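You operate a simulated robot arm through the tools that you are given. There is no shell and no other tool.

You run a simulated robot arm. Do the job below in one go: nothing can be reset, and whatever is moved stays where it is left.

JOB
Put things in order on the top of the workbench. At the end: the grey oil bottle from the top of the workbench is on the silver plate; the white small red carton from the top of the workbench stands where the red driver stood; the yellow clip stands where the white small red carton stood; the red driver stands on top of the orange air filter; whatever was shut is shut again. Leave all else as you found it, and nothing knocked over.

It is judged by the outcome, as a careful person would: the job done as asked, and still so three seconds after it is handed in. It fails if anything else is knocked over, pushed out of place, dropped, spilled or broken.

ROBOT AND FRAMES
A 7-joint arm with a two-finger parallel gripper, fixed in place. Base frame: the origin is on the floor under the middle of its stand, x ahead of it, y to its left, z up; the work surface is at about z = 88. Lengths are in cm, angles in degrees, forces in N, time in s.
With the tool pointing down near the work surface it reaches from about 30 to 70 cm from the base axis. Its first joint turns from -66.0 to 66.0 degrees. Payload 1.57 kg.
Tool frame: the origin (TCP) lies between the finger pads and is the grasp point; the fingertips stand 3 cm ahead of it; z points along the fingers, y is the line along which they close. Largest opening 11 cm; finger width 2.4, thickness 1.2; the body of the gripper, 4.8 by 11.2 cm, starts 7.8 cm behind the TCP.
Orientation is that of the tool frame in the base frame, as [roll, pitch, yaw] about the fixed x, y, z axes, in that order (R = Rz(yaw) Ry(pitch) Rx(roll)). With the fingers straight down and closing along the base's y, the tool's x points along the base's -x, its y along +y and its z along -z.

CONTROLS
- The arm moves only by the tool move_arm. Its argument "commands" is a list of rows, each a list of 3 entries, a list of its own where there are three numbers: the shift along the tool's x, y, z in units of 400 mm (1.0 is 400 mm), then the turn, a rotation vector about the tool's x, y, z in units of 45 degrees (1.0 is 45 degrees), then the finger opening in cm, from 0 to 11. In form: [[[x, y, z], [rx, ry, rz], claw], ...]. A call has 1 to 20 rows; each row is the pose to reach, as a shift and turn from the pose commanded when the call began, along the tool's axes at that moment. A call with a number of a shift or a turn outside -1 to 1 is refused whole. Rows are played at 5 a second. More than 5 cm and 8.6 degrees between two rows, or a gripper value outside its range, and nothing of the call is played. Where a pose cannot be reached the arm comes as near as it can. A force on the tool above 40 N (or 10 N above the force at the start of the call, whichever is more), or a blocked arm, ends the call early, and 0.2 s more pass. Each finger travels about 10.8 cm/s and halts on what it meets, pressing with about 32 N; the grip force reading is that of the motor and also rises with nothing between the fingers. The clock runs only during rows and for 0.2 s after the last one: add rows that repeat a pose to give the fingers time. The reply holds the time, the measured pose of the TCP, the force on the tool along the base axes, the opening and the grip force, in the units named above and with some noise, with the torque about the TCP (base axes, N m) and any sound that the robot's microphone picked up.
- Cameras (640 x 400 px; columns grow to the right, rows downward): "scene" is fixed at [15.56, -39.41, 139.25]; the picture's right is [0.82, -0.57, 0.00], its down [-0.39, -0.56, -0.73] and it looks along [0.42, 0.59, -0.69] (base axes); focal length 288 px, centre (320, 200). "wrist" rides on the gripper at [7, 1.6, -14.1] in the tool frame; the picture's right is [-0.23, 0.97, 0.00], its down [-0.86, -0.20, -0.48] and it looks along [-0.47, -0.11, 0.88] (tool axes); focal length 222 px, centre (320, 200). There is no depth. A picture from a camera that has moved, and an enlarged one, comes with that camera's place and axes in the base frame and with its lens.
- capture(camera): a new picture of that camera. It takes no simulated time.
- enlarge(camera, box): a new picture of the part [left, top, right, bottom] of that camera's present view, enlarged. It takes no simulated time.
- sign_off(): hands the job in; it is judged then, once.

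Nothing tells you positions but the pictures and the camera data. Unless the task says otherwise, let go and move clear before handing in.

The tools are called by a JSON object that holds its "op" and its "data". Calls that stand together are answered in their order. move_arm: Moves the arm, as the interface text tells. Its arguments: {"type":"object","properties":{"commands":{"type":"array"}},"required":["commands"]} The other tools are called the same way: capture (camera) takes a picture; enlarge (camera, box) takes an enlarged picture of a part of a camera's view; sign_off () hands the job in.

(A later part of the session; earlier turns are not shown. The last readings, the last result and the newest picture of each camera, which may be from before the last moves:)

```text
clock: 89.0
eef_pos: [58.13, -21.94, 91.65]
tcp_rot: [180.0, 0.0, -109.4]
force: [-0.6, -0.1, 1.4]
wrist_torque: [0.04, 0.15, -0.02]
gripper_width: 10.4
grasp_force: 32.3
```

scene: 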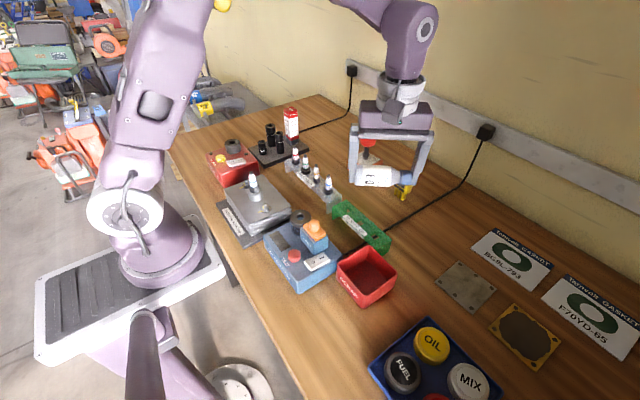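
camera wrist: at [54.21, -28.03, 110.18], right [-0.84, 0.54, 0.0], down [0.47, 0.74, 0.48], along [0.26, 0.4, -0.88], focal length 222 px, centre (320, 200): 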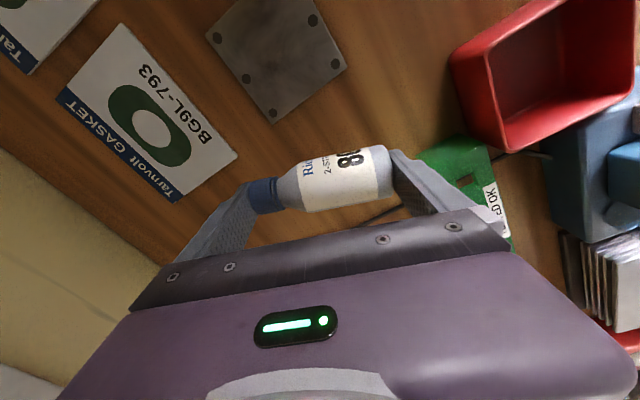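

The body now touches the bench. I'll release the ends gradually so it doesn't roll.

{"op": "move_arm", "data": {"commands": [[[0, 0, 0.001], [0, 0, 0], 10.2], [[0, 0, 0.001], [0, 0, 0], 10.35], [[0, 0, 0.001], [0, 0, 0], 10.4], [[0, 0, 0.001], [0, 0, 0], 10.45], [[0, 0, 0.001], [0, 0, 0], 10.5], [[0, 0, 0.001], [0, 0, 0], 10.6], [[0, 0, 0.001], [0, 0, 0], 10.8], [[0, 0, 0.001], [0, 0, 0], 11], [[0, 0, 0.001], [0, 0, 0], 11], [[0, 0, 0.001], [0, 0, 0], 11]]}}

{"op": "enlarge", "data": {"camera": "wrist", "box": [200, 60, 440, 240]}}

{"op": "enlarge", "data": {"camera": "scene", "box": [390, 180, 470, 260]}}

```text
clock: 91.2
eef_pos: [58.11, -21.89, 91.63]
tcp_rot: [-180.0, 0.0, -109.3]
force: [0.4, 0.3, 0.1]
wrist_torque: [0.02, -0.01, -0.02]
gripper_width: 10.98
grasp_force: 0.1
```

```text
2.22 times, centred on (320, 150) of wrist
camera zoom: at [54.27, -28.08, 105.75], right [-0.84, 0.54, 0.0], down [0.47, 0.74, 0.48], along [0.26, 0.4, -0.88], focal length 494 px, centre (320, 311)
```

zoom: 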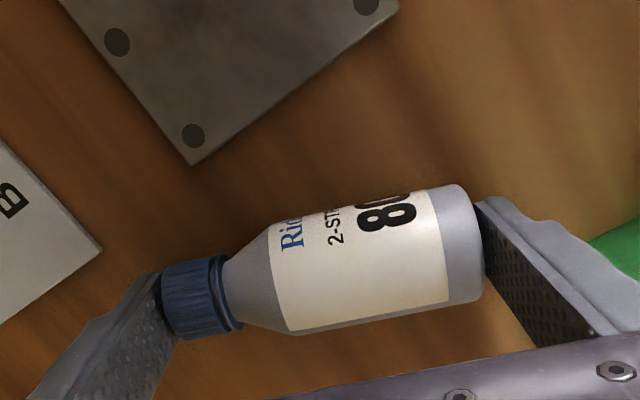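

```text
5.00 times, centred on (430, 220) of scene
camera zoom: at [15.56, -39.41, 139.25], right [0.82, -0.57, 0.0], down [-0.39, -0.56, -0.73], along [0.42, 0.59, -0.69], focal length 1438 px, centre (-230, 100)
```

zoom: 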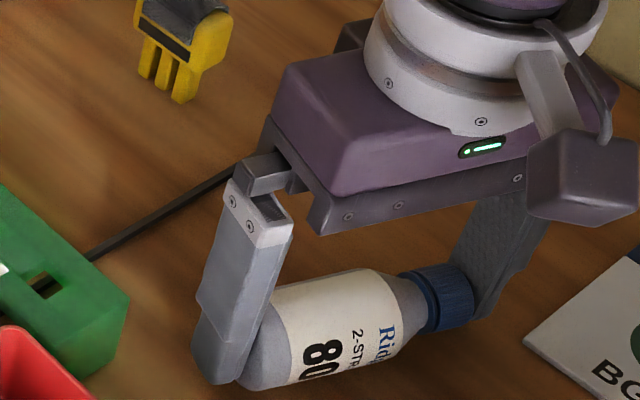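

The bottle lies still at about (58, -22) with the cap pointing outward. My plan is to regrip across its body with the hand tipped slightly inward, lift, then tilt the hand outward so the bottle comes upright, and set it on the plate. First I'll rise clear.

{"op": "move_arm", "data": {"commands": [[[0, 0, -0.02], [0, 0, 0], 11], [[0, 0, -0.05], [0, 0, 0], 11], [[0, 0, -0.1], [0, 0, 0], 11], [[0, 0, -0.18], [0, 0, 0], 11], [[0, 0, -0.27], [0, 0, 0], 11], [[0, 0, -0.36], [0, 0, 0], 11], [[0, 0, -0.36], [0, 0, 0.15], 11], [[0, 0, -0.36], [0, 0, 0.3], 11], [[0, 0, -0.36], [0, 0, 0.45], 11], [[0, 0, -0.36], [0, 0, 0.6], 11], [[0, 0, -0.36], [0, 0, 0.75], 11], [[0, 0, -0.36], [0, 0, 0.9], 11], [[0, 0, -0.36], [0, 0, 1.0], 11], [[0, 0, -0.36], [0, 0, 1.0], 11]]}}

{"op": "capture", "data": {"camera": "wrist"}}

{"op": "capture", "data": {"camera": "scene"}}

```text
clock: 94.2
eef_pos: [58.01, -22.01, 105.9]
tcp_rot: [180.0, 0.0, -154.5]
force: [-0.1, -0.7, -0.1]
wrist_torque: [-0.02, -0.01, -0.02]
gripper_width: 11.0
grasp_force: 0.1
```

```text
taken
camera wrist: at [51.09, -23.57, 120.12], right [-0.22, 0.98, 0.0], down [0.86, 0.19, 0.48], along [0.47, 0.1, -0.88], focal length 222 px, centre (320, 200)
```

wrist: 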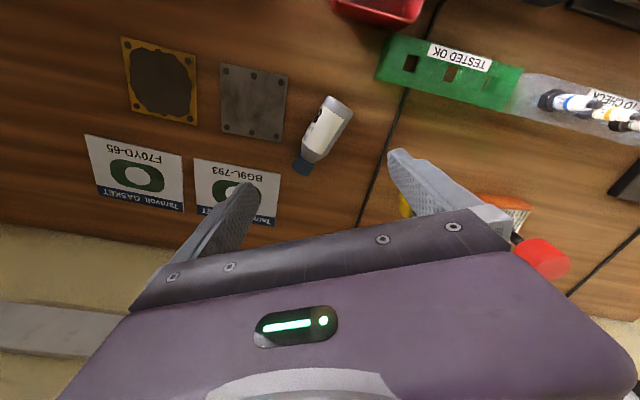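

```text
taken
```

scene: 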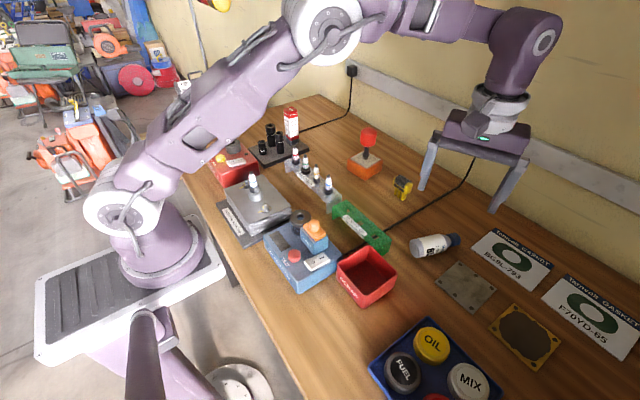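

The bottle rests in clear space. Before gripping it, I'll test with the empty hand whether an outward tilt of about 65° is reachable above the plate. First I'll go above the plate with yaw about 171°.

{"op": "move_arm", "data": {"commands": [[[0.024, -0.033, 0], [0, 0, 0.128], 8], [[0.048, -0.066, 0], [0, 0, 0.256], 8], [[0.072, -0.099, 0], [0, 0, 0.384], 8], [[0.096, -0.132, 0], [0, 0, 0.512], 8], [[0.12, -0.165, 0], [0, 0, 0.64], 8], [[0.144, -0.197, 0], [0, 0, 0.767], 8], [[0.144, -0.197, 0], [0, 0, 0.767], 8]]}}

{"op": "capture", "data": {"camera": "wrist"}}

```text
clock: 95.8
eef_pos: [56.31, -31.61, 106.0]
tcp_rot: [179.9, 0.0, 171.1]
force: [0.0, 0.7, 0.2]
wrist_torque: [0.0, -0.01, -0.03]
gripper_width: 8.02
grasp_force: 0.0
```

```text
taken
camera wrist: at [49.76, -28.98, 120.02], right [0.38, 0.93, 0.0], down [0.81, -0.33, 0.48], along [0.44, -0.18, -0.88], focal length 222 px, centre (320, 200)
```

wrist: 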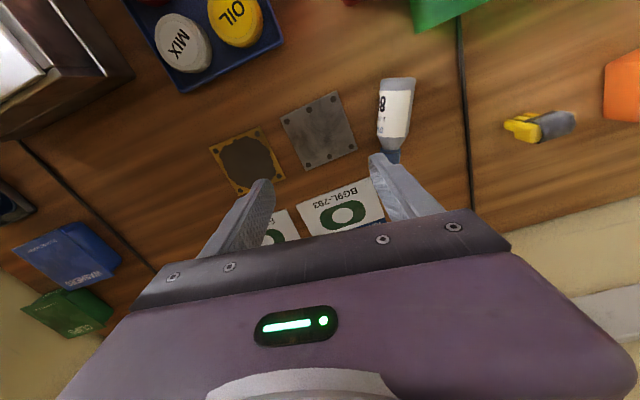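

The plate centre is at about (55.75, -31.5). Now testing the outward tilt with the empty hand at height.

{"op": "move_arm", "data": {"commands": [[[0, 0, 0], [0, -0.17, 0], 8], [[0, 0, 0], [0, -0.34, 0], 8], [[0, 0, 0], [0, -0.51, 0], 8], [[0, 0, 0], [0, -0.68, 0], 8], [[0, 0, 0], [0, -0.85, 0], 8], [[0, 0, 0], [0, -1.0, 0], 8], [[0, 0, 0], [0, -1.0, 0], 8]]}}

{"op": "capture", "data": {"camera": "scene"}}

```text
clock: 97.4
eef_pos: [56.34, -31.73, 105.9]
tcp_rot: [-179.9, 45.1, 171.2]
force: [0.1, -0.2, 0.1]
wrist_torque: [0.01, 0.01, 0.0]
gripper_width: 8.02
grasp_force: 0.1
```

```text
taken
```

scene: 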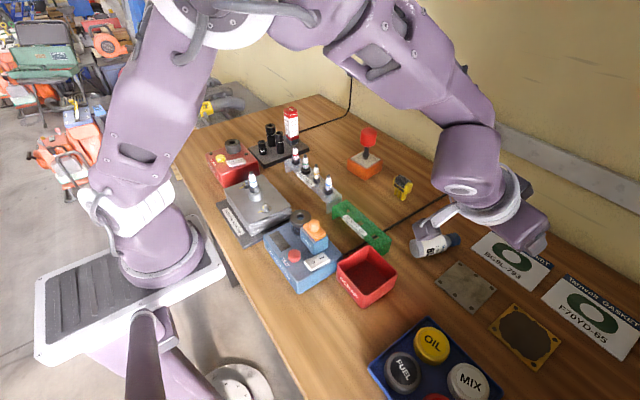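

45° is fine. I'll continue to about 70°.

{"op": "move_arm", "data": {"commands": [[[0, 0, 0], [0, -0.15, 0], 8], [[0, 0, 0], [0, -0.3, 0], 8], [[0, 0, 0], [0, -0.45, 0], 8], [[0, 0, 0], [0, -0.56, 0], 8], [[0, 0, 0], [0, -0.56, 0], 8]]}}

{"op": "capture", "data": {"camera": "scene"}}

{"op": "capture", "data": {"camera": "wrist"}}

```text
clock: 98.6
eef_pos: [56.27, -31.6, 105.84]
tcp_rot: [179.9, 70.2, 171.2]
force: [-0.4, -0.4, -0.1]
wrist_torque: [0.0, -0.03, 0.02]
gripper_width: 8.01
grasp_force: 0.1
out of reach, approached as far as the arm can: row 1, 2, 3
```

```text
taken
```

scene: 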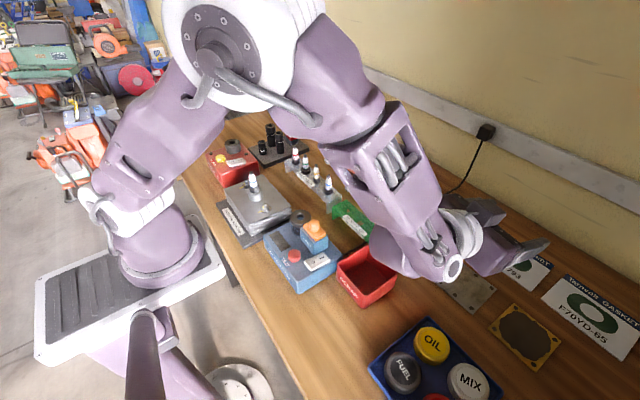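

```text
taken
camera wrist: at [41.07, -27.63, 104.15], right [0.23, 0.95, 0.21], down [-0.19, -0.17, 0.97], along [0.96, -0.26, 0.14], focal length 222 px, centre (320, 200)
```

wrist: 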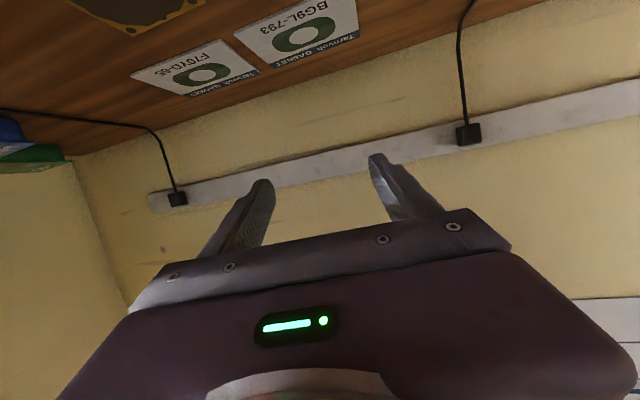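

70° is reachable, though the arm re-posed itself on the way and the 52–65° rows were reported out of reach. I'll probe 62–66° from here at this height with the empty hand.

{"op": "move_arm", "data": {"commands": [[[0, 0, 0], [0, 0.05, 0], 8], [[0, 0, 0], [0, 0.1, 0], 8], [[0, 0, 0], [0, 0.15, 0], 8], [[0, 0, 0], [0, 0.2, 0], 8], [[0, 0, 0], [0, 0.2, 0], 8]]}}

{"op": "capture", "data": {"camera": "scene"}}

```text
clock: 99.8
eef_pos: [56.34, -31.58, 105.89]
tcp_rot: [-180.0, 61.2, 171.2]
force: [0.7, 0.7, 0.3]
wrist_torque: [0.0, -0.03, 0.01]
gripper_width: 8.01
grasp_force: 0.0
```

```text
taken
```

scene: 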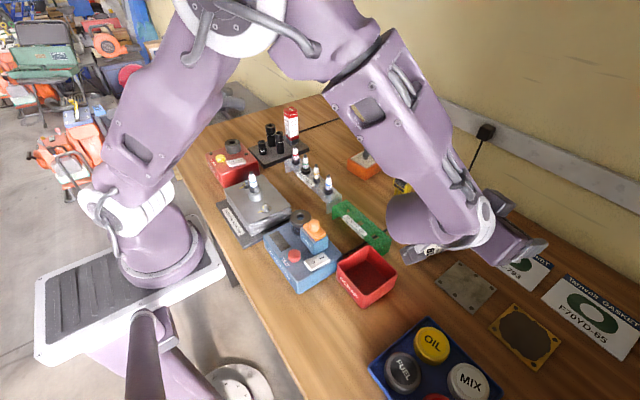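

61° is comfortably reachable. I'll test lowering toward the plate (to z≈97) in this tilted pose with the empty hand.

{"op": "move_arm", "data": {"commands": [[[0.044, 0, 0.024], [0, 0, 0], 8], [[0.0875, 0, 0.048], [0, 0, 0], 8], [[0.131, 0, 0.072], [0, 0, 0], 8], [[0.175, 0, 0.0964], [0, 0, 0], 8], [[0.197, 0, 0.1085], [0, 0, 0], 8], [[0.197, 0, 0.1085], [0, 0, 0], 8]]}}

{"op": "capture", "data": {"camera": "scene"}}

{"op": "capture", "data": {"camera": "wrist"}}

```text
clock: 101.2
eef_pos: [56.22, -31.61, 96.93]
tcp_rot: [180.0, 61.2, 171.2]
force: [-0.6, 1.0, -0.1]
wrist_torque: [-0.02, 0.0, -0.01]
gripper_width: 8.0
grasp_force: 0.0
```

```text
taken
```

scene: 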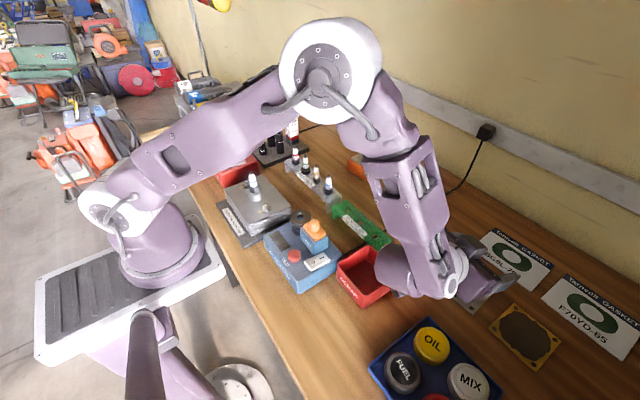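

```text
taken
camera wrist: at [40.97, -27.68, 97.66], right [0.26, 0.95, 0.2], down [-0.04, -0.2, 0.98], along [0.97, -0.26, -0.01], focal length 222 px, centre (320, 200)
```

wrist: 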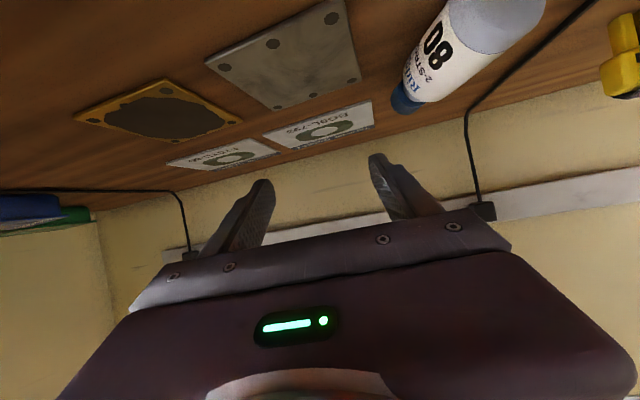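

Tilted placing over the plate is reachable and clear of everything. Now I'll back up, un-tilt, and go to regrip the bottle.

{"op": "move_arm", "data": {"commands": [[[-0.05, 0, -0.0275], [0, 0, 0], 8], [[-0.1, 0, -0.055], [0, 0, 0], 8], [[-0.15, 0, -0.0826], [0, 0, 0], 8], [[-0.197, 0, -0.1085], [0, 0, 0], 8], [[-0.197, 0, -0.1085], [0, 0.12, 0], 8], [[-0.197, 0, -0.1085], [0, 0.24, 0], 8], [[-0.197, 0, -0.1085], [0, 0.36, 0], 8], [[-0.197, 0, -0.1085], [0, 0.48, 0], 8], [[-0.197, 0, -0.1085], [0, 0.6, 0], 8], [[-0.197, 0, -0.1085], [0, 0.72, 0], 8], [[-0.197, 0, -0.1085], [0, 0.84, 0], 8], [[-0.197, 0, -0.1085], [0, 0.92, 0], 8], [[-0.197, 0, -0.1085], [0, 1.0, 0], 8], [[-0.197, 0, -0.1085], [0, 1.0, 0], 8]]}}

{"op": "capture", "data": {"camera": "scene"}}

```text
clock: 104.2
eef_pos: [56.31, -31.76, 106.03]
tcp_rot: [-179.9, 16.2, 171.2]
force: [0.1, -0.3, -0.3]
wrist_torque: [0.0, 0.01, 0.01]
gripper_width: 7.98
grasp_force: 0.1
```

```text
taken
```

scene: 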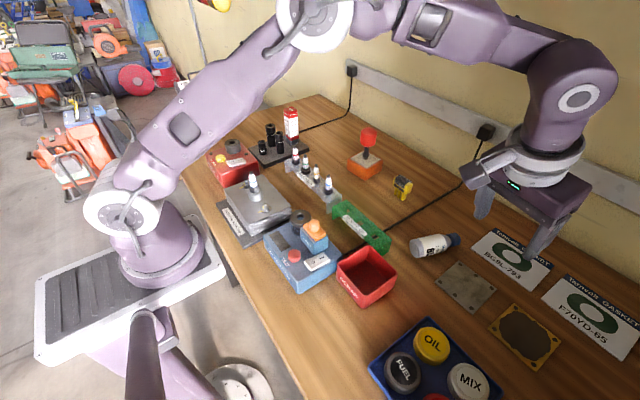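

{"op": "move_arm", "data": {"commands": [[[0, 0.041, 0], [0, 0.06, 0], 8], [[-0.001, 0.083, 0], [0, 0.12, 0], 8], [[-0.002, 0.124, 0], [0, 0.18, 0], 8], [[-0.003, 0.165, 0.001], [0, 0.24, 0], 8], [[-0.004, 0.206, 0.001], [0, 0.3, 0], 8], [[-0.004, 0.2475, 0.001], [0, 0.36, 0], 8], [[-0.004, 0.2475, 0.001], [0, 0.36, 0], 8]]}}

{"op": "move_arm", "data": {"commands": [[[0, 0, 0], [0, 0, 0.08], 8], [[0, 0, 0], [0, 0, 0.16], 8], [[0, 0, 0], [0, 0, 0.233], 8], [[0, 0, 0], [0, 0, 0.233], 8]]}}

{"op": "enlarge", "data": {"camera": "wrist", "box": [220, 50, 420, 210]}}

```text
clock: 105.8
eef_pos: [57.96, -21.94, 105.93]
tcp_rot: [-180.0, 0.0, 171.2]
force: [-0.2, -0.1, 0.7]
wrist_torque: [0.01, 0.01, 0.01]
gripper_width: 8.01
grasp_force: 0.0
```

```text
clock: 106.8
eef_pos: [57.91, -21.85, 105.86]
tcp_rot: [179.9, -0.1, 160.6]
force: [-0.3, 0.0, -1.1]
wrist_torque: [0.0, -0.01, 0.0]
gripper_width: 7.98
grasp_force: 0.1
```

```text
2.50 times, centred on (320, 130) of wrist
camera zoom: at [51.99, -18.06, 120.11], right [0.54, 0.84, 0.0], down [0.74, -0.47, 0.48], along [0.4, -0.26, -0.88], focal length 555 px, centre (320, 375)
```

zoom: 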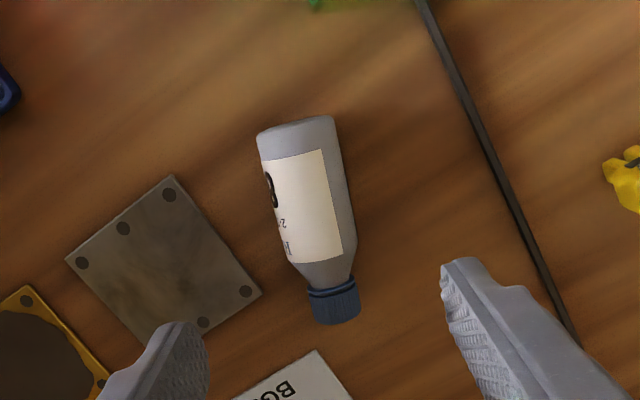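

The bottle axis is aligned with the gripper within 2°, centred near (58, -22). I'll lower to z≈98 and tip the hand 12° inward for the regrip.

{"op": "move_arm", "data": {"commands": [[[-0.004, -0.002, 0.07], [0, 0, 0], 8], [[-0.008, -0.004, 0.14], [0, 0, 0], 8], [[-0.01, -0.004, 0.196], [0, 0, 0], 8], [[-0.01, -0.004, 0.196], [0, 0.09, 0], 8], [[-0.01, -0.004, 0.196], [0, 0.18, 0], 8], [[-0.01, -0.004, 0.196], [0, 0.267, 0], 8], [[-0.01, -0.004, 0.196], [0, 0.267, 0], 8]]}}

{"op": "enlarge", "data": {"camera": "wrist", "box": [220, 60, 420, 220]}}

{"op": "enlarge", "data": {"camera": "scene", "box": [380, 130, 500, 270]}}

```text
clock: 108.4
eef_pos: [58.24, -22.11, 98.19]
tcp_rot: [180.0, -12.0, 160.6]
force: [-0.7, 0.3, 0.4]
wrist_torque: [0.0, 0.03, -0.02]
gripper_width: 8.01
grasp_force: 0.1
```

```text
2.50 times, centred on (320, 140) of wrist
camera zoom: at [55.17, -19.31, 113.5], right [0.53, 0.84, -0.05], down [0.82, -0.5, 0.29], along [0.22, -0.19, -0.96], focal length 555 px, centre (320, 350)
```

zoom: 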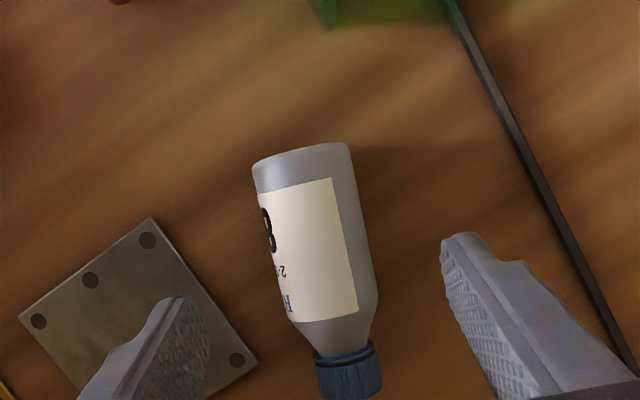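

```text
2.86 times, centred on (440, 200) of scene
camera zoom: at [15.56, -39.41, 139.25], right [0.82, -0.57, 0.0], down [-0.39, -0.56, -0.73], along [0.42, 0.59, -0.69], focal length 822 px, centre (-23, 200)
```

zoom: 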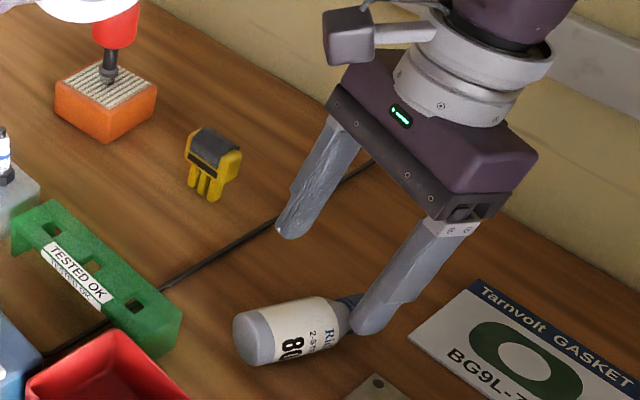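

Nicely straddled. To stay off the plate's edge I'll narrow the opening to 6 cm, then descend vertically around the body.

{"op": "move_arm", "data": {"commands": [[[0, 0, 0], [0, 0, 0], 7], [[0, 0, 0], [0, 0, 0], 6], [[0, 0, 0], [0, 0, 0], 6], [[-0.0085, 0, 0.04], [0, 0, 0], 6], [[-0.017, 0, 0.08], [0, 0, 0], 6], [[-0.0255, 0, 0.12], [0, 0, 0], 6], [[-0.031, 0, 0.145], [0, 0, 0], 6], [[-0.0338, 0, 0.159], [0, 0, 0], 6], [[-0.0338, 0, 0.159], [0, 0, 0], 6]]}}

{"op": "enlarge", "data": {"camera": "wrist", "box": [220, 60, 420, 220]}}

{"op": "enlarge", "data": {"camera": "scene", "box": [390, 180, 480, 270]}}

```text
clock: 110.4
eef_pos: [58.26, -22.2, 91.6]
tcp_rot: [180.0, -12.0, 160.8]
force: [0.5, 0.0, -0.2]
wrist_torque: [0.01, -0.02, 0.01]
gripper_width: 5.98
grasp_force: 0.1
```

```text
2.50 times, centred on (320, 140) of wrist
camera zoom: at [55.17, -19.35, 106.93], right [0.53, 0.85, -0.05], down [0.82, -0.5, 0.29], along [0.22, -0.19, -0.96], focal length 555 px, centre (320, 350)
```

zoom: 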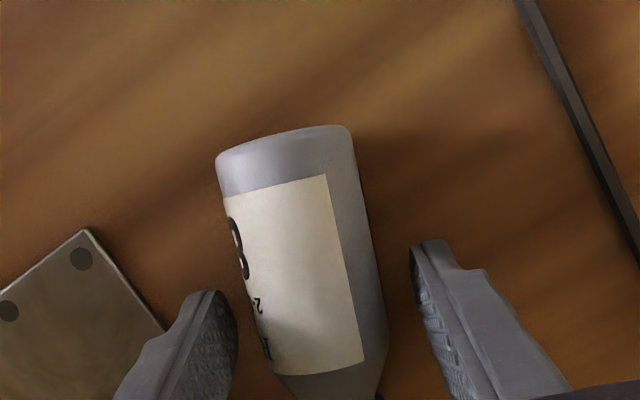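

```text
4.44 times, centred on (435, 225) of scene
camera zoom: at [15.56, -39.41, 139.25], right [0.82, -0.57, 0.0], down [-0.39, -0.56, -0.73], along [0.42, 0.59, -0.69], focal length 1278 px, centre (-191, 89)
```

zoom: 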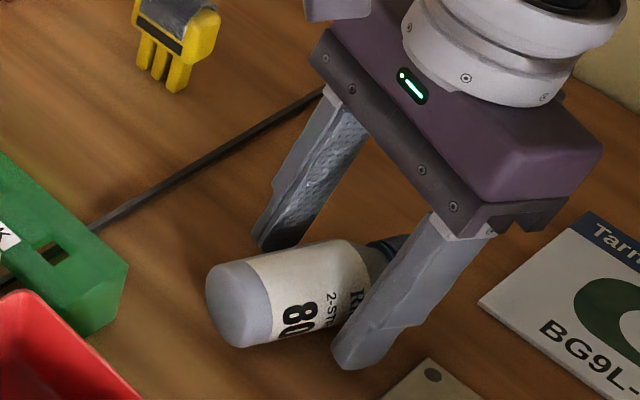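

The pads straddle the body about 5 cm from its base. Closing slowly.

{"op": "move_arm", "data": {"commands": [[[0, 0, 0], [0, 0, 0], 5.2], [[0, 0, 0], [0, 0, 0], 4.7], [[0, 0, 0], [0, 0, 0], 4.3], [[0, 0, 0], [0, 0, 0], 4.0], [[0, 0, 0], [0, 0, 0], 3.8], [[0, 0, 0], [0, 0, 0], 3.5], [[0, 0, 0], [0, 0, 0], 3.0], [[0, 0, 0], [0, 0, 0], 2], [[0, 0, 0], [0, 0, 0], 1], [[0, 0, 0], [0, 0, 0], 1]]}}

{"op": "enlarge", "data": {"camera": "wrist", "box": [220, 60, 420, 220]}}

{"op": "enlarge", "data": {"camera": "scene", "box": [390, 180, 480, 270]}}

```text
clock: 112.6
eef_pos: [58.28, -21.99, 91.58]
tcp_rot: [180.0, -12.0, 160.7]
force: [-0.4, 0.0, 0.7]
wrist_torque: [0.02, 0.02, 0.0]
gripper_width: 3.82
grasp_force: 32.7
```

```text
2.50 times, centred on (320, 140) of wrist
camera zoom: at [55.17, -19.35, 106.95], right [0.53, 0.85, -0.05], down [0.82, -0.5, 0.29], along [0.22, -0.19, -0.96], focal length 555 px, centre (320, 350)
```

zoom: 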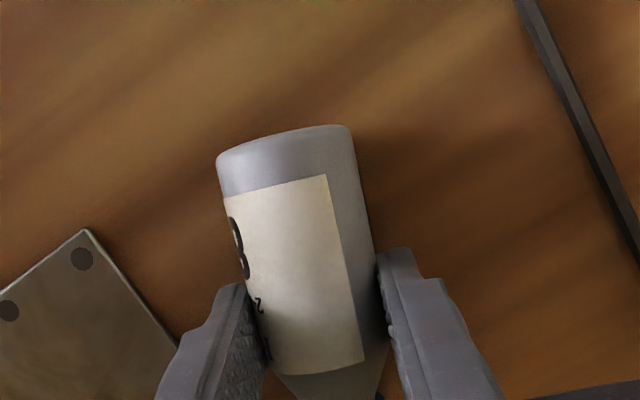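

```text
4.44 times, centred on (435, 225) of scene
camera zoom: at [15.55, -39.41, 139.25], right [0.82, -0.57, 0.0], down [-0.39, -0.56, -0.73], along [0.42, 0.59, -0.69], focal length 1278 px, centre (-191, 89)
```

zoom: 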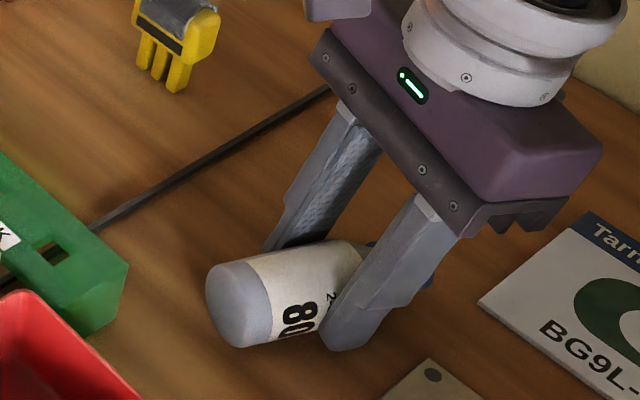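

Gripped (3.8 cm). Slow lift, then a check for slip.

{"op": "move_arm", "data": {"commands": [[[0.002, 0, -0.01], [0, 0, 0], 1], [[0.005, 0, -0.0245], [0, 0, 0], 1], [[0.0094, 0, -0.044], [0, 0, 0], 1], [[0.0146, 0, -0.0685], [0, 0, 0], 1], [[0.0208, 0, -0.0978], [0, 0, 0], 1], [[0.026, 0, -0.122], [0, 0, 0], 1], [[0.026, 0, -0.122], [0, 0, 0], 1], [[0.026, 0, -0.122], [0, 0, 0], 1]]}}

{"op": "enlarge", "data": {"camera": "wrist", "box": [220, 60, 420, 220]}}

{"op": "enlarge", "data": {"camera": "scene", "box": [390, 160, 480, 250]}}

```text
clock: 114.4
eef_pos: [58.18, -22.04, 96.56]
tcp_rot: [180.0, -12.1, 160.7]
force: [0.0, -0.3, -1.0]
wrist_torque: [0.02, -0.01, 0.0]
gripper_width: 3.85
grasp_force: 32.3
```

```text
2.50 times, centred on (320, 140) of wrist
camera zoom: at [55.16, -19.25, 111.93], right [0.53, 0.85, -0.05], down [0.82, -0.5, 0.29], along [0.22, -0.19, -0.96], focal length 555 px, centre (320, 350)
```

zoom: 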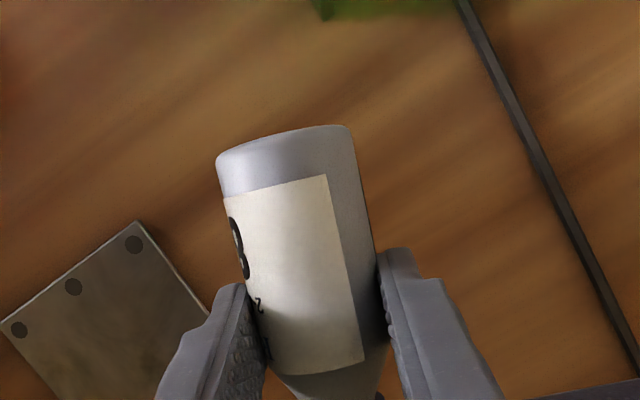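

```text
4.44 times, centred on (435, 205) of scene
camera zoom: at [15.56, -39.41, 139.25], right [0.82, -0.57, 0.0], down [-0.39, -0.56, -0.73], along [0.42, 0.59, -0.69], focal length 1278 px, centre (-191, 178)
```

zoom: 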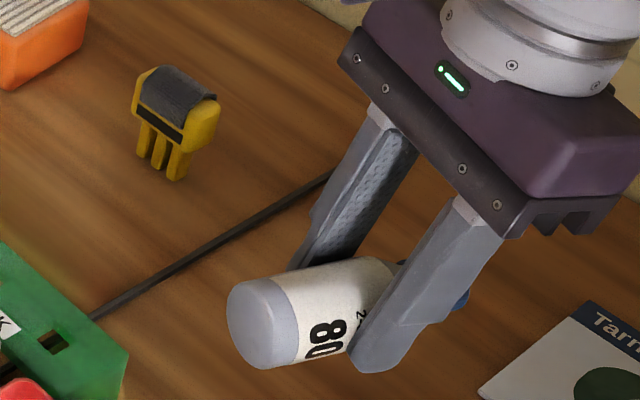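

No slip. I'll continue slowly up while starting to tilt outward.

{"op": "move_arm", "data": {"commands": [[[0.003, 0, -0.014], [0, -0.03, 0], 1], [[0.007, 0, -0.033], [0, -0.07, 0], 1], [[0.0115, 0, -0.054], [0, -0.12, 0], 1], [[0.016, 0, -0.075], [0, -0.17, 0], 1], [[0.0205, 0, -0.096], [0, -0.22, 0], 1], [[0.025, 0, -0.117], [0, -0.27, 0], 1], [[0.0295, 0, -0.138], [0, -0.32, 0], 1], [[0.034, 0, -0.159], [0, -0.37, 0], 1], [[0.0385, 0, -0.18], [0, -0.42, 0], 1], [[0.042, 0, -0.196], [0, -0.46, 0], 1], [[0.0437, 0, -0.2054], [0, -0.5, 0], 1], [[0.0437, 0, -0.2054], [0, -0.5, 0], 1]]}}

{"op": "enlarge", "data": {"camera": "wrist", "box": [220, 60, 420, 220]}}

{"op": "capture", "data": {"camera": "scene"}}

```text
clock: 117.0
eef_pos: [58.36, -22.09, 105.05]
tcp_rot: [-180.0, 10.5, 160.7]
force: [0.6, 0.6, -1.5]
wrist_torque: [0.0, 0.02, 0.03]
gripper_width: 3.84
grasp_force: 31.7
```

```text
2.50 times, centred on (320, 140) of wrist
camera zoom: at [49.96, -17.49, 117.56], right [0.53, 0.85, 0.04], down [0.65, -0.44, 0.63], along [0.55, -0.31, -0.78], focal length 555 px, centre (320, 350)
```

zoom: 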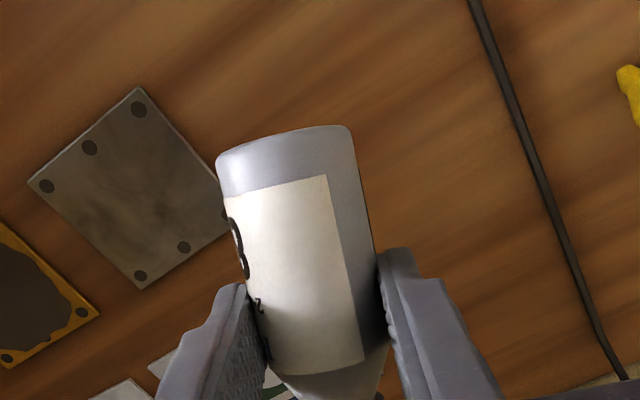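

```text
taken
```

scene: 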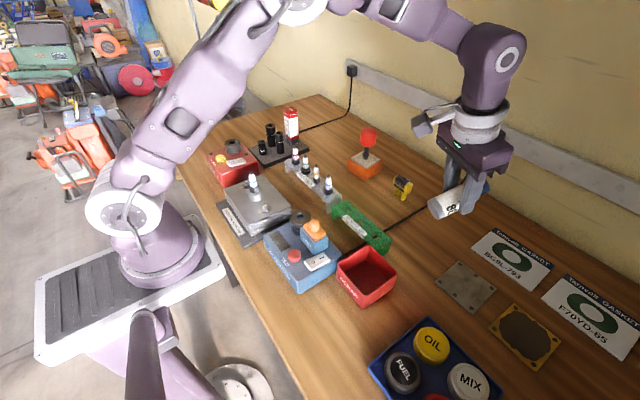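

Holding perfectly. Now I'll translate slowly over the plate and turn to the placing heading (yaw about 171°).

{"op": "move_arm", "data": {"commands": [[[0.001, -0.012, 0], [-0.002, 0, -0.011], 1], [[0.003, -0.04, -0.0006], [-0.0067, 0, -0.036], 1], [[0.0056, -0.072, -0.001], [-0.012, 0, -0.065], 1], [[0.008, -0.106, -0.0016], [-0.0176, 0, -0.095], 1], [[0.011, -0.14, -0.002], [-0.0233, 0, -0.126], 1], [[0.0135, -0.174, -0.0026], [-0.029, 0, -0.156], 1], [[0.016, -0.208, -0.003], [-0.0346, 0, -0.187], 1], [[0.0185, -0.238, -0.0035], [-0.0396, 0, -0.214], 1], [[0.0194, -0.2507, -0.0037], [-0.0417, 0, -0.225], 1], [[0.0194, -0.2507, -0.0037], [-0.0417, 0, -0.225], 1]]}}

{"op": "enlarge", "data": {"camera": "wrist", "box": [220, 60, 420, 220]}}

```text
clock: 119.2
eef_pos: [54.25, -31.37, 104.95]
tcp_rot: [179.9, 10.4, 171.1]
force: [0.4, -0.3, -0.8]
wrist_torque: [0.03, 0.01, -0.01]
gripper_width: 3.84
grasp_force: 32.0
```

```text
2.50 times, centred on (320, 140) of wrist
camera zoom: at [45.22, -28.35, 117.6], right [0.37, 0.93, 0.04], down [0.71, -0.32, 0.63], along [0.59, -0.2, -0.78], focal length 555 px, centre (320, 350)
```

zoom: 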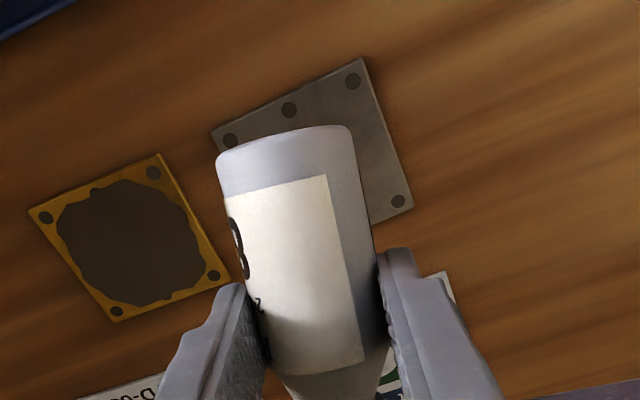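

Now tilting outward slowly, in stages.

{"op": "move_arm", "data": {"commands": [[[0, 0, 0], [0, -0.03, 0], 1], [[0, 0, 0], [0, -0.08, 0], 1], [[0, 0, 0], [0, -0.14, 0], 1], [[0, 0, 0], [0, -0.2, 0], 1], [[0, 0, 0], [0, -0.26, 0], 1], [[0, 0, 0], [0, -0.32, 0], 1], [[0, 0, 0], [0, -0.38, 0], 1], [[0, 0, 0], [0, -0.44, 0], 1], [[0, 0, 0], [0, -0.5, 0], 1], [[0, 0, 0], [0, -0.56, 0], 1], [[0, 0, 0], [0, -0.62, 0], 1], [[0, 0, 0], [0, -0.67, 0], 1], [[0, 0, 0], [0, -0.7, 0], 1], [[0, 0, 0], [0, -0.7, 0], 1]]}}

{"op": "capture", "data": {"camera": "scene"}}

{"op": "capture", "data": {"camera": "wrist"}}

```text
clock: 122.2
eef_pos: [54.25, -31.2, 105.01]
tcp_rot: [180.0, 42.0, 171.0]
force: [0.6, -0.2, -1.1]
wrist_torque: [0.02, -0.01, 0.02]
gripper_width: 3.85
grasp_force: 32.1
```

```text
taken
```

scene: 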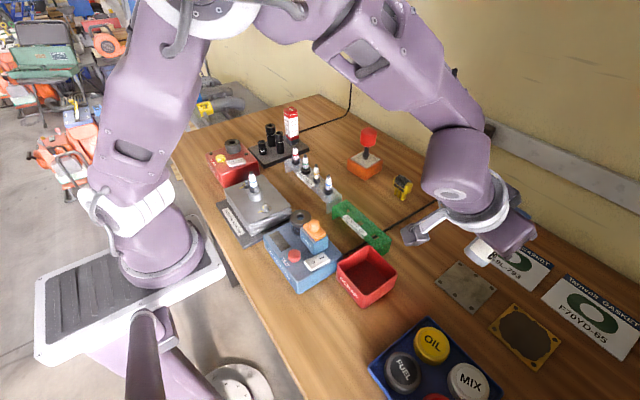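

```text
taken
camera wrist: at [40.01, -27.43, 110.86], right [0.32, 0.94, 0.15], down [0.28, -0.25, 0.93], along [0.91, -0.25, -0.34], focal length 222 px, centre (320, 200)
```

wrist: 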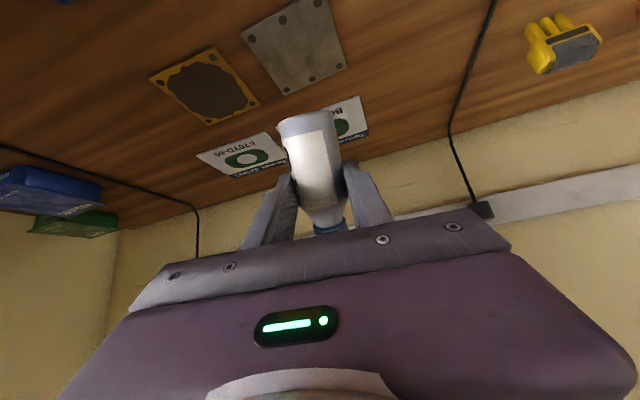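

Stable at 42°. Continuing more slowly through the range where the arm re-poses.

{"op": "move_arm", "data": {"commands": [[[0, 0, 0], [0, -0.02, 0], 1], [[0, 0, 0], [0, -0.045, 0], 1], [[0, 0, 0], [0, -0.07, 0], 1], [[0, 0, 0], [0, -0.095, 0], 1], [[0, 0, 0], [0, -0.12, 0], 1], [[0, 0, 0], [0, -0.145, 0], 1], [[0, 0, 0], [0, -0.17, 0], 1], [[0, 0, 0], [0, -0.195, 0], 1], [[0, 0, 0], [0, -0.22, 0], 1], [[0, 0, 0], [0, -0.245, 0], 1], [[0, 0, 0], [0, -0.27, 0], 1], [[0, 0, 0], [0, -0.295, 0], 1], [[0, 0, 0], [0, -0.32, 0], 1], [[0, 0, 0], [0, -0.345, 0], 1], [[0, 0, 0], [0, -0.37, 0], 1], [[0, 0, 0], [0, -0.395, 0], 1], [[0, 0, 0], [0, -0.42, 0], 1], [[0, 0, 0], [0, -0.44, 0], 1], [[0, 0, 0], [0, -0.44, 0], 1]]}}

{"op": "capture", "data": {"camera": "scene"}}

{"op": "capture", "data": {"camera": "wrist"}}

```text
clock: 126.2
eef_pos: [54.29, -31.37, 104.88]
tcp_rot: [-180.0, 61.8, 170.9]
force: [-0.4, 0.4, -1.5]
wrist_torque: [0.03, 0.0, -0.02]
gripper_width: 3.83
grasp_force: 32.4
```

```text
taken
```

scene: 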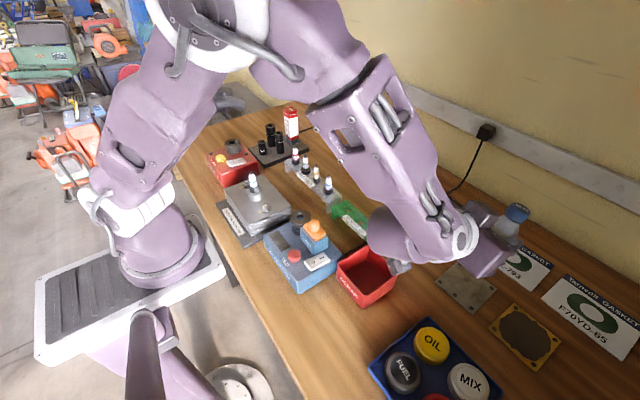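

```text
taken
camera wrist: at [38.98, -27.26, 105.5], right [0.26, 0.94, 0.2], down [-0.05, -0.19, 0.98], along [0.96, -0.26, 0.0], focal length 222 px, centre (320, 200)
```

wrist: 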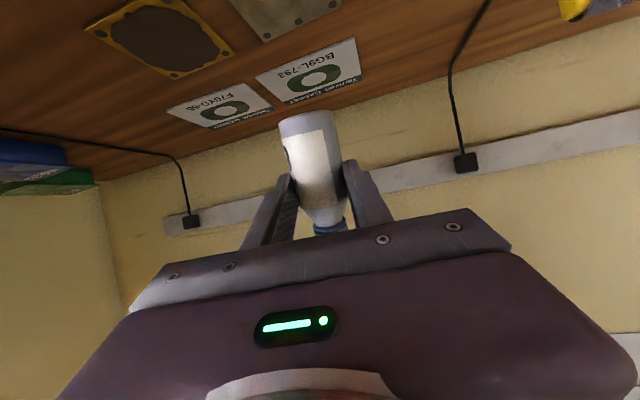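

Smooth at 62°; the bottle is nearly upright. A few more degrees.

{"op": "move_arm", "data": {"commands": [[[0, 0, 0], [0, -0.02, 0], 1], [[0, 0, 0], [0, -0.045, 0], 1], [[0, 0, 0], [0, -0.07, 0], 1], [[0, 0, 0], [0, -0.095, 0], 1], [[0, 0, 0], [0, -0.12, 0], 1], [[0, 0, 0], [0, -0.14, 0], 1], [[0, 0, 0], [0, -0.14, 0], 1]]}}

{"op": "capture", "data": {"camera": "scene"}}

{"op": "enlarge", "data": {"camera": "scene", "box": [400, 180, 560, 320]}}

```text
clock: 127.8
eef_pos: [54.29, -31.25, 105.14]
tcp_rot: [180.0, 68.1, 171.0]
force: [-0.2, 0.6, -0.8]
wrist_torque: [-0.02, -0.02, -0.02]
gripper_width: 3.83
grasp_force: 32.0
```

```text
taken
```

scene: 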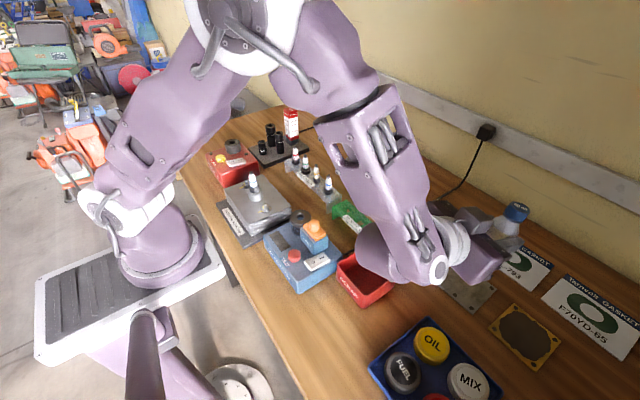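

```text
2.86 times, centred on (480, 250) of scene
camera zoom: at [15.56, -39.41, 139.25], right [0.82, -0.57, 0.0], down [-0.39, -0.56, -0.73], along [0.42, 0.59, -0.69], focal length 822 px, centre (-137, 57)
```

zoom: 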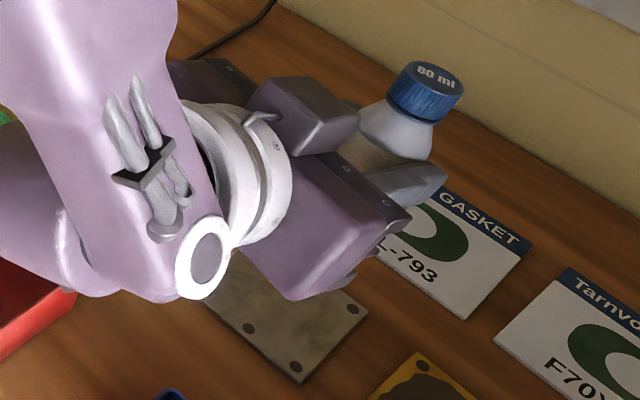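

The bottle hangs about 10° from vertical, leaning outward, above the plate. The camera bracket is under the hand but sits in the gap between the scrap box and the tray. I'll lower in stages, watching clearances.

{"op": "move_arm", "data": {"commands": [[[0.012, 0, 0.005], [0, 0, 0], 1], [[0.0348, 0, 0.014], [0, 0, 0], 1], [[0.058, 0, 0.0233], [0, 0, 0], 1], [[0.0812, 0, 0.0326], [0, 0, 0], 1], [[0.1044, 0, 0.042], [0, 0, 0], 1], [[0.1276, 0, 0.0513], [0, 0, 0], 1], [[0.139, 0, 0.056], [0, 0, 0], 1], [[0.139, 0, 0.056], [0, 0, 0], 1]]}}

{"op": "capture", "data": {"camera": "scene"}}

{"op": "capture", "data": {"camera": "wrist"}}

{"op": "enlarge", "data": {"camera": "scene", "box": [340, 200, 540, 360]}}

```text
clock: 129.6
eef_pos: [54.2, -31.36, 99.1]
tcp_rot: [180.0, 68.1, 171.0]
force: [0.0, 0.0, -1.7]
wrist_torque: [-0.01, 0.01, -0.02]
gripper_width: 3.84
grasp_force: 31.9
```

```text
taken
```

scene: 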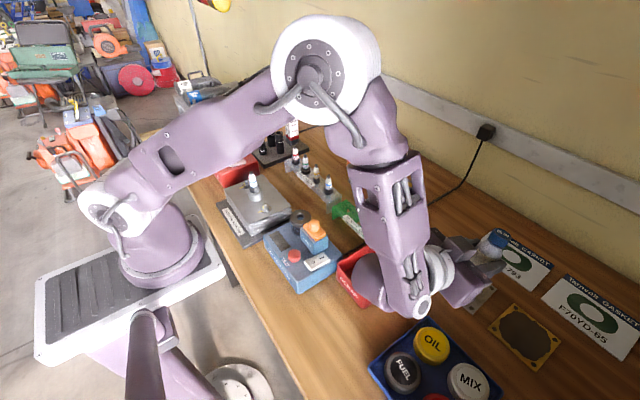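

```text
taken
camera wrist: at [39.02, -27.28, 97.86], right [0.24, 0.95, 0.21], down [-0.15, -0.18, 0.97], along [0.96, -0.26, 0.1], focal length 222 px, centre (320, 200)
```

wrist: 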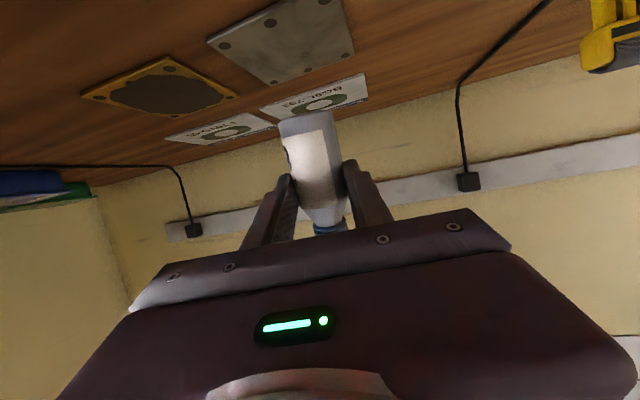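

```text
2.50 times, centred on (440, 280) of scene
camera zoom: at [15.56, -39.41, 139.25], right [0.82, -0.57, 0.0], down [-0.39, -0.56, -0.73], along [0.42, 0.59, -0.69], focal length 719 px, centre (20, 0)
```

zoom: 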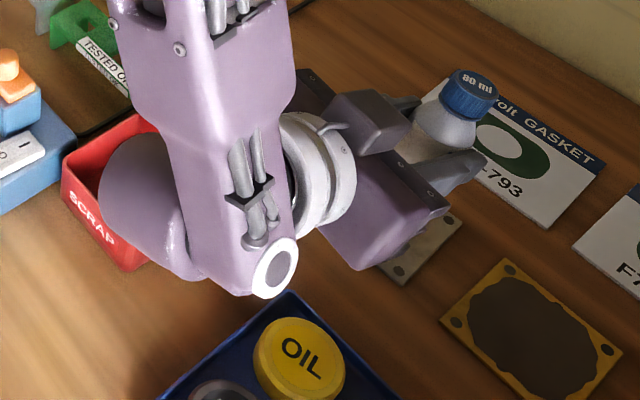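

Clearances look good (the wrist joint is well above the scrap box and tray). I'll lower further to just above the plate.

{"op": "move_arm", "data": {"commands": [[[0.012, 0, 0.005], [0, 0, 0], 1], [[0.029, 0, 0.0117], [0, 0, 0], 1], [[0.0464, 0, 0.0187], [0, 0, 0], 1], [[0.0638, 0, 0.0257], [0, 0, 0], 1], [[0.0766, 0, 0.0308], [0, 0, 0], 1], [[0.0766, 0, 0.0308], [0, 0, 0], 1]]}}

{"op": "enlarge", "data": {"camera": "scene", "box": [340, 200, 540, 360]}}

{"op": "capture", "data": {"camera": "wrist"}}

{"op": "enlarge", "data": {"camera": "wrist", "box": [220, 0, 400, 150]}}

```text
clock: 131.0
eef_pos: [54.14, -31.47, 95.66]
tcp_rot: [180.0, 68.2, 171.1]
force: [0.6, 0.3, -1.3]
wrist_torque: [0.04, 0.03, 0.0]
gripper_width: 3.85
grasp_force: 31.7
```

```text
2.50 times, centred on (440, 280) of scene
camera zoom: at [15.56, -39.41, 139.25], right [0.82, -0.57, 0.0], down [-0.39, -0.56, -0.73], along [0.42, 0.59, -0.69], focal length 719 px, centre (20, 0)
```

zoom: 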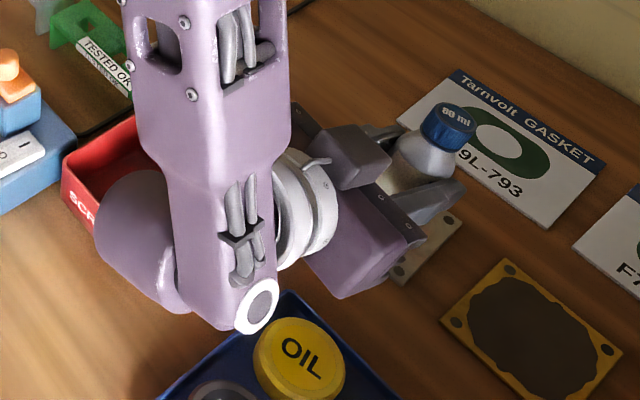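

```text
taken
camera wrist: at [38.95, -27.35, 94.57], right [0.24, 0.95, 0.21], down [-0.15, -0.18, 0.97], along [0.96, -0.26, 0.1], focal length 222 px, centre (320, 200)
```

wrist: 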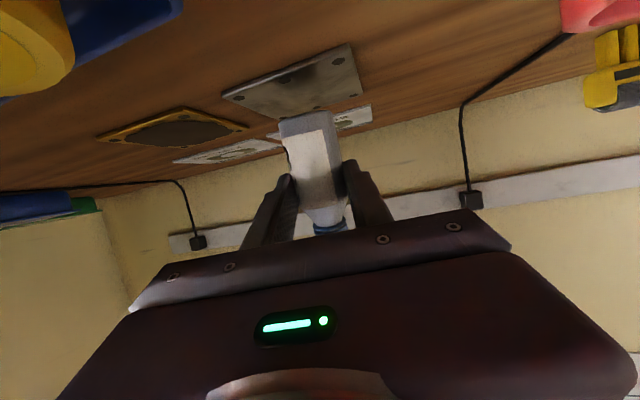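

```text
2.67 times, centred on (310, 75) of wrist
camera zoom: at [38.95, -27.35, 94.57], right [0.24, 0.95, 0.21], down [-0.15, -0.18, 0.97], along [0.96, -0.26, 0.1], focal length 592 px, centre (347, 533)
```

zoom: 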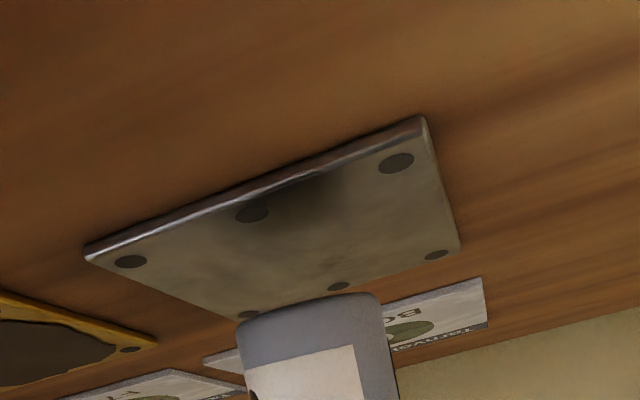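

The bottle base is about 1.3 cm above the middle of the plate. Fine lowering now.

{"op": "move_arm", "data": {"commands": [[[0.0058, 0, 0.0023], [0, 0, 0], 1], [[0.0116, 0, 0.0047], [0, 0, 0], 1], [[0.0186, 0, 0.0075], [0, 0, 0], 1], [[0.0232, 0, 0.0093], [0, 0, 0], 1], [[0.0232, 0, 0.0093], [0, 0, 0], 1]]}}

{"op": "enlarge", "data": {"camera": "wrist", "box": [220, 0, 400, 150]}}

```text
clock: 132.2
eef_pos: [54.22, -31.31, 94.62]
tcp_rot: [179.9, 68.2, 170.9]
force: [0.6, -0.6, -1.4]
wrist_torque: [0.05, 0.02, 0.02]
gripper_width: 3.82
grasp_force: 32.1
```

```text
2.67 times, centred on (310, 75) of wrist
camera zoom: at [38.99, -27.36, 93.52], right [0.24, 0.95, 0.21], down [-0.15, -0.18, 0.97], along [0.96, -0.26, 0.1], focal length 592 px, centre (347, 533)
```

zoom: 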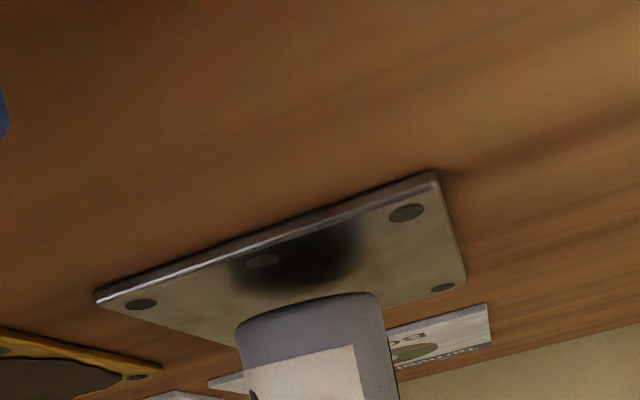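

{"op": "move_arm", "data": {"commands": [[[0.0046, 0, 0.0019], [0, 0, 0], 1], [[0.0081, 0, 0.0033], [0, 0, 0], 1], [[0.0081, 0, 0.0033], [0, 0, 0], 1]]}}

{"op": "enlarge", "data": {"camera": "wrist", "box": [220, 0, 400, 150]}}

```text
clock: 133.0
eef_pos: [54.34, -31.39, 94.44]
tcp_rot: [179.9, 68.3, 171.0]
force: [-0.9, -0.2, 4.0]
wrist_torque: [-0.02, -0.04, 0.0]
gripper_width: 3.84
grasp_force: 32.2
```

```text
2.67 times, centred on (310, 75) of wrist
camera zoom: at [39.01, -27.34, 93.21], right [0.24, 0.95, 0.21], down [-0.16, -0.18, 0.97], along [0.96, -0.26, 0.11], focal length 592 px, centre (347, 533)
```

zoom: 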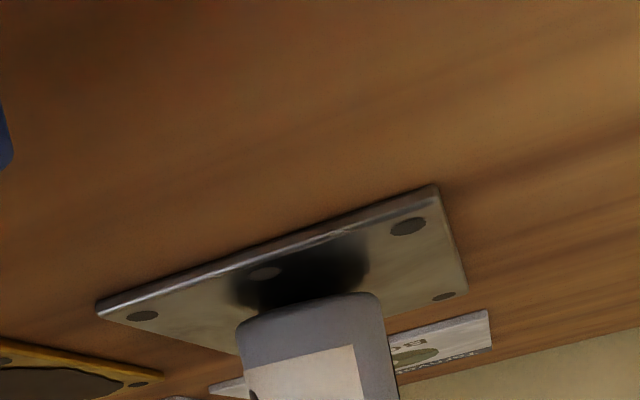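

Contact (+4 N on the leaning edge). I'll lift half a centimetre, tilt 4° more to bring the bottle closer to vertical, and set down again.

{"op": "move_arm", "data": {"commands": [[[-0.007, 0, -0.0028], [0, 0, 0], 1], [[-0.0139, 0, -0.0056], [0, 0, 0], 1], [[-0.0139, 0, -0.0056], [0, -0.03, 0], 1], [[-0.0139, 0, -0.0056], [0, -0.06, 0], 1], [[-0.0139, 0, -0.0056], [0, -0.09, 0], 1], [[-0.0139, 0, -0.0056], [0, -0.09, 0], 1]]}}

{"op": "enlarge", "data": {"camera": "wrist", "box": [220, 0, 400, 150]}}

{"op": "enlarge", "data": {"camera": "scene", "box": [340, 200, 540, 360]}}

```text
clock: 134.4
eef_pos: [54.29, -31.35, 94.85]
tcp_rot: [-180.0, 72.3, 171.0]
force: [-0.3, 0.7, -0.6]
wrist_torque: [0.02, 0.03, 0.0]
gripper_width: 3.82
grasp_force: 31.6
```

```text
2.67 times, centred on (310, 75) of wrist
camera zoom: at [39.09, -27.33, 92.72], right [0.22, 0.95, 0.22], down [-0.22, -0.17, 0.96], along [0.95, -0.26, 0.17], focal length 592 px, centre (347, 533)
```

zoom: 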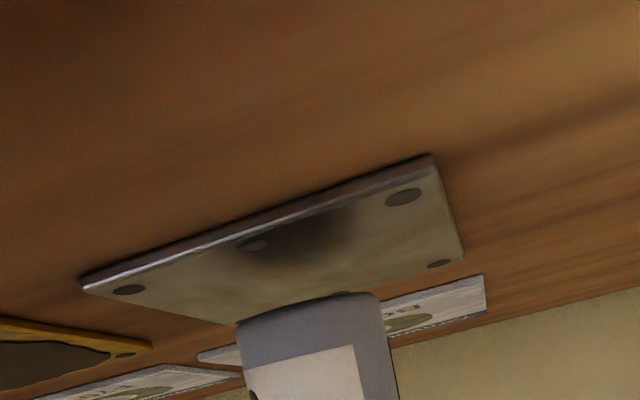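

```text
2.50 times, centred on (440, 280) of scene
camera zoom: at [15.56, -39.41, 139.25], right [0.82, -0.57, 0.0], down [-0.39, -0.56, -0.73], along [0.42, 0.59, -0.69], focal length 719 px, centre (20, 0)
```

zoom: 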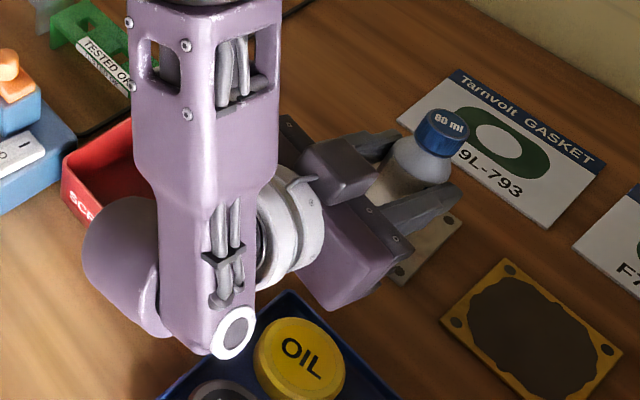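

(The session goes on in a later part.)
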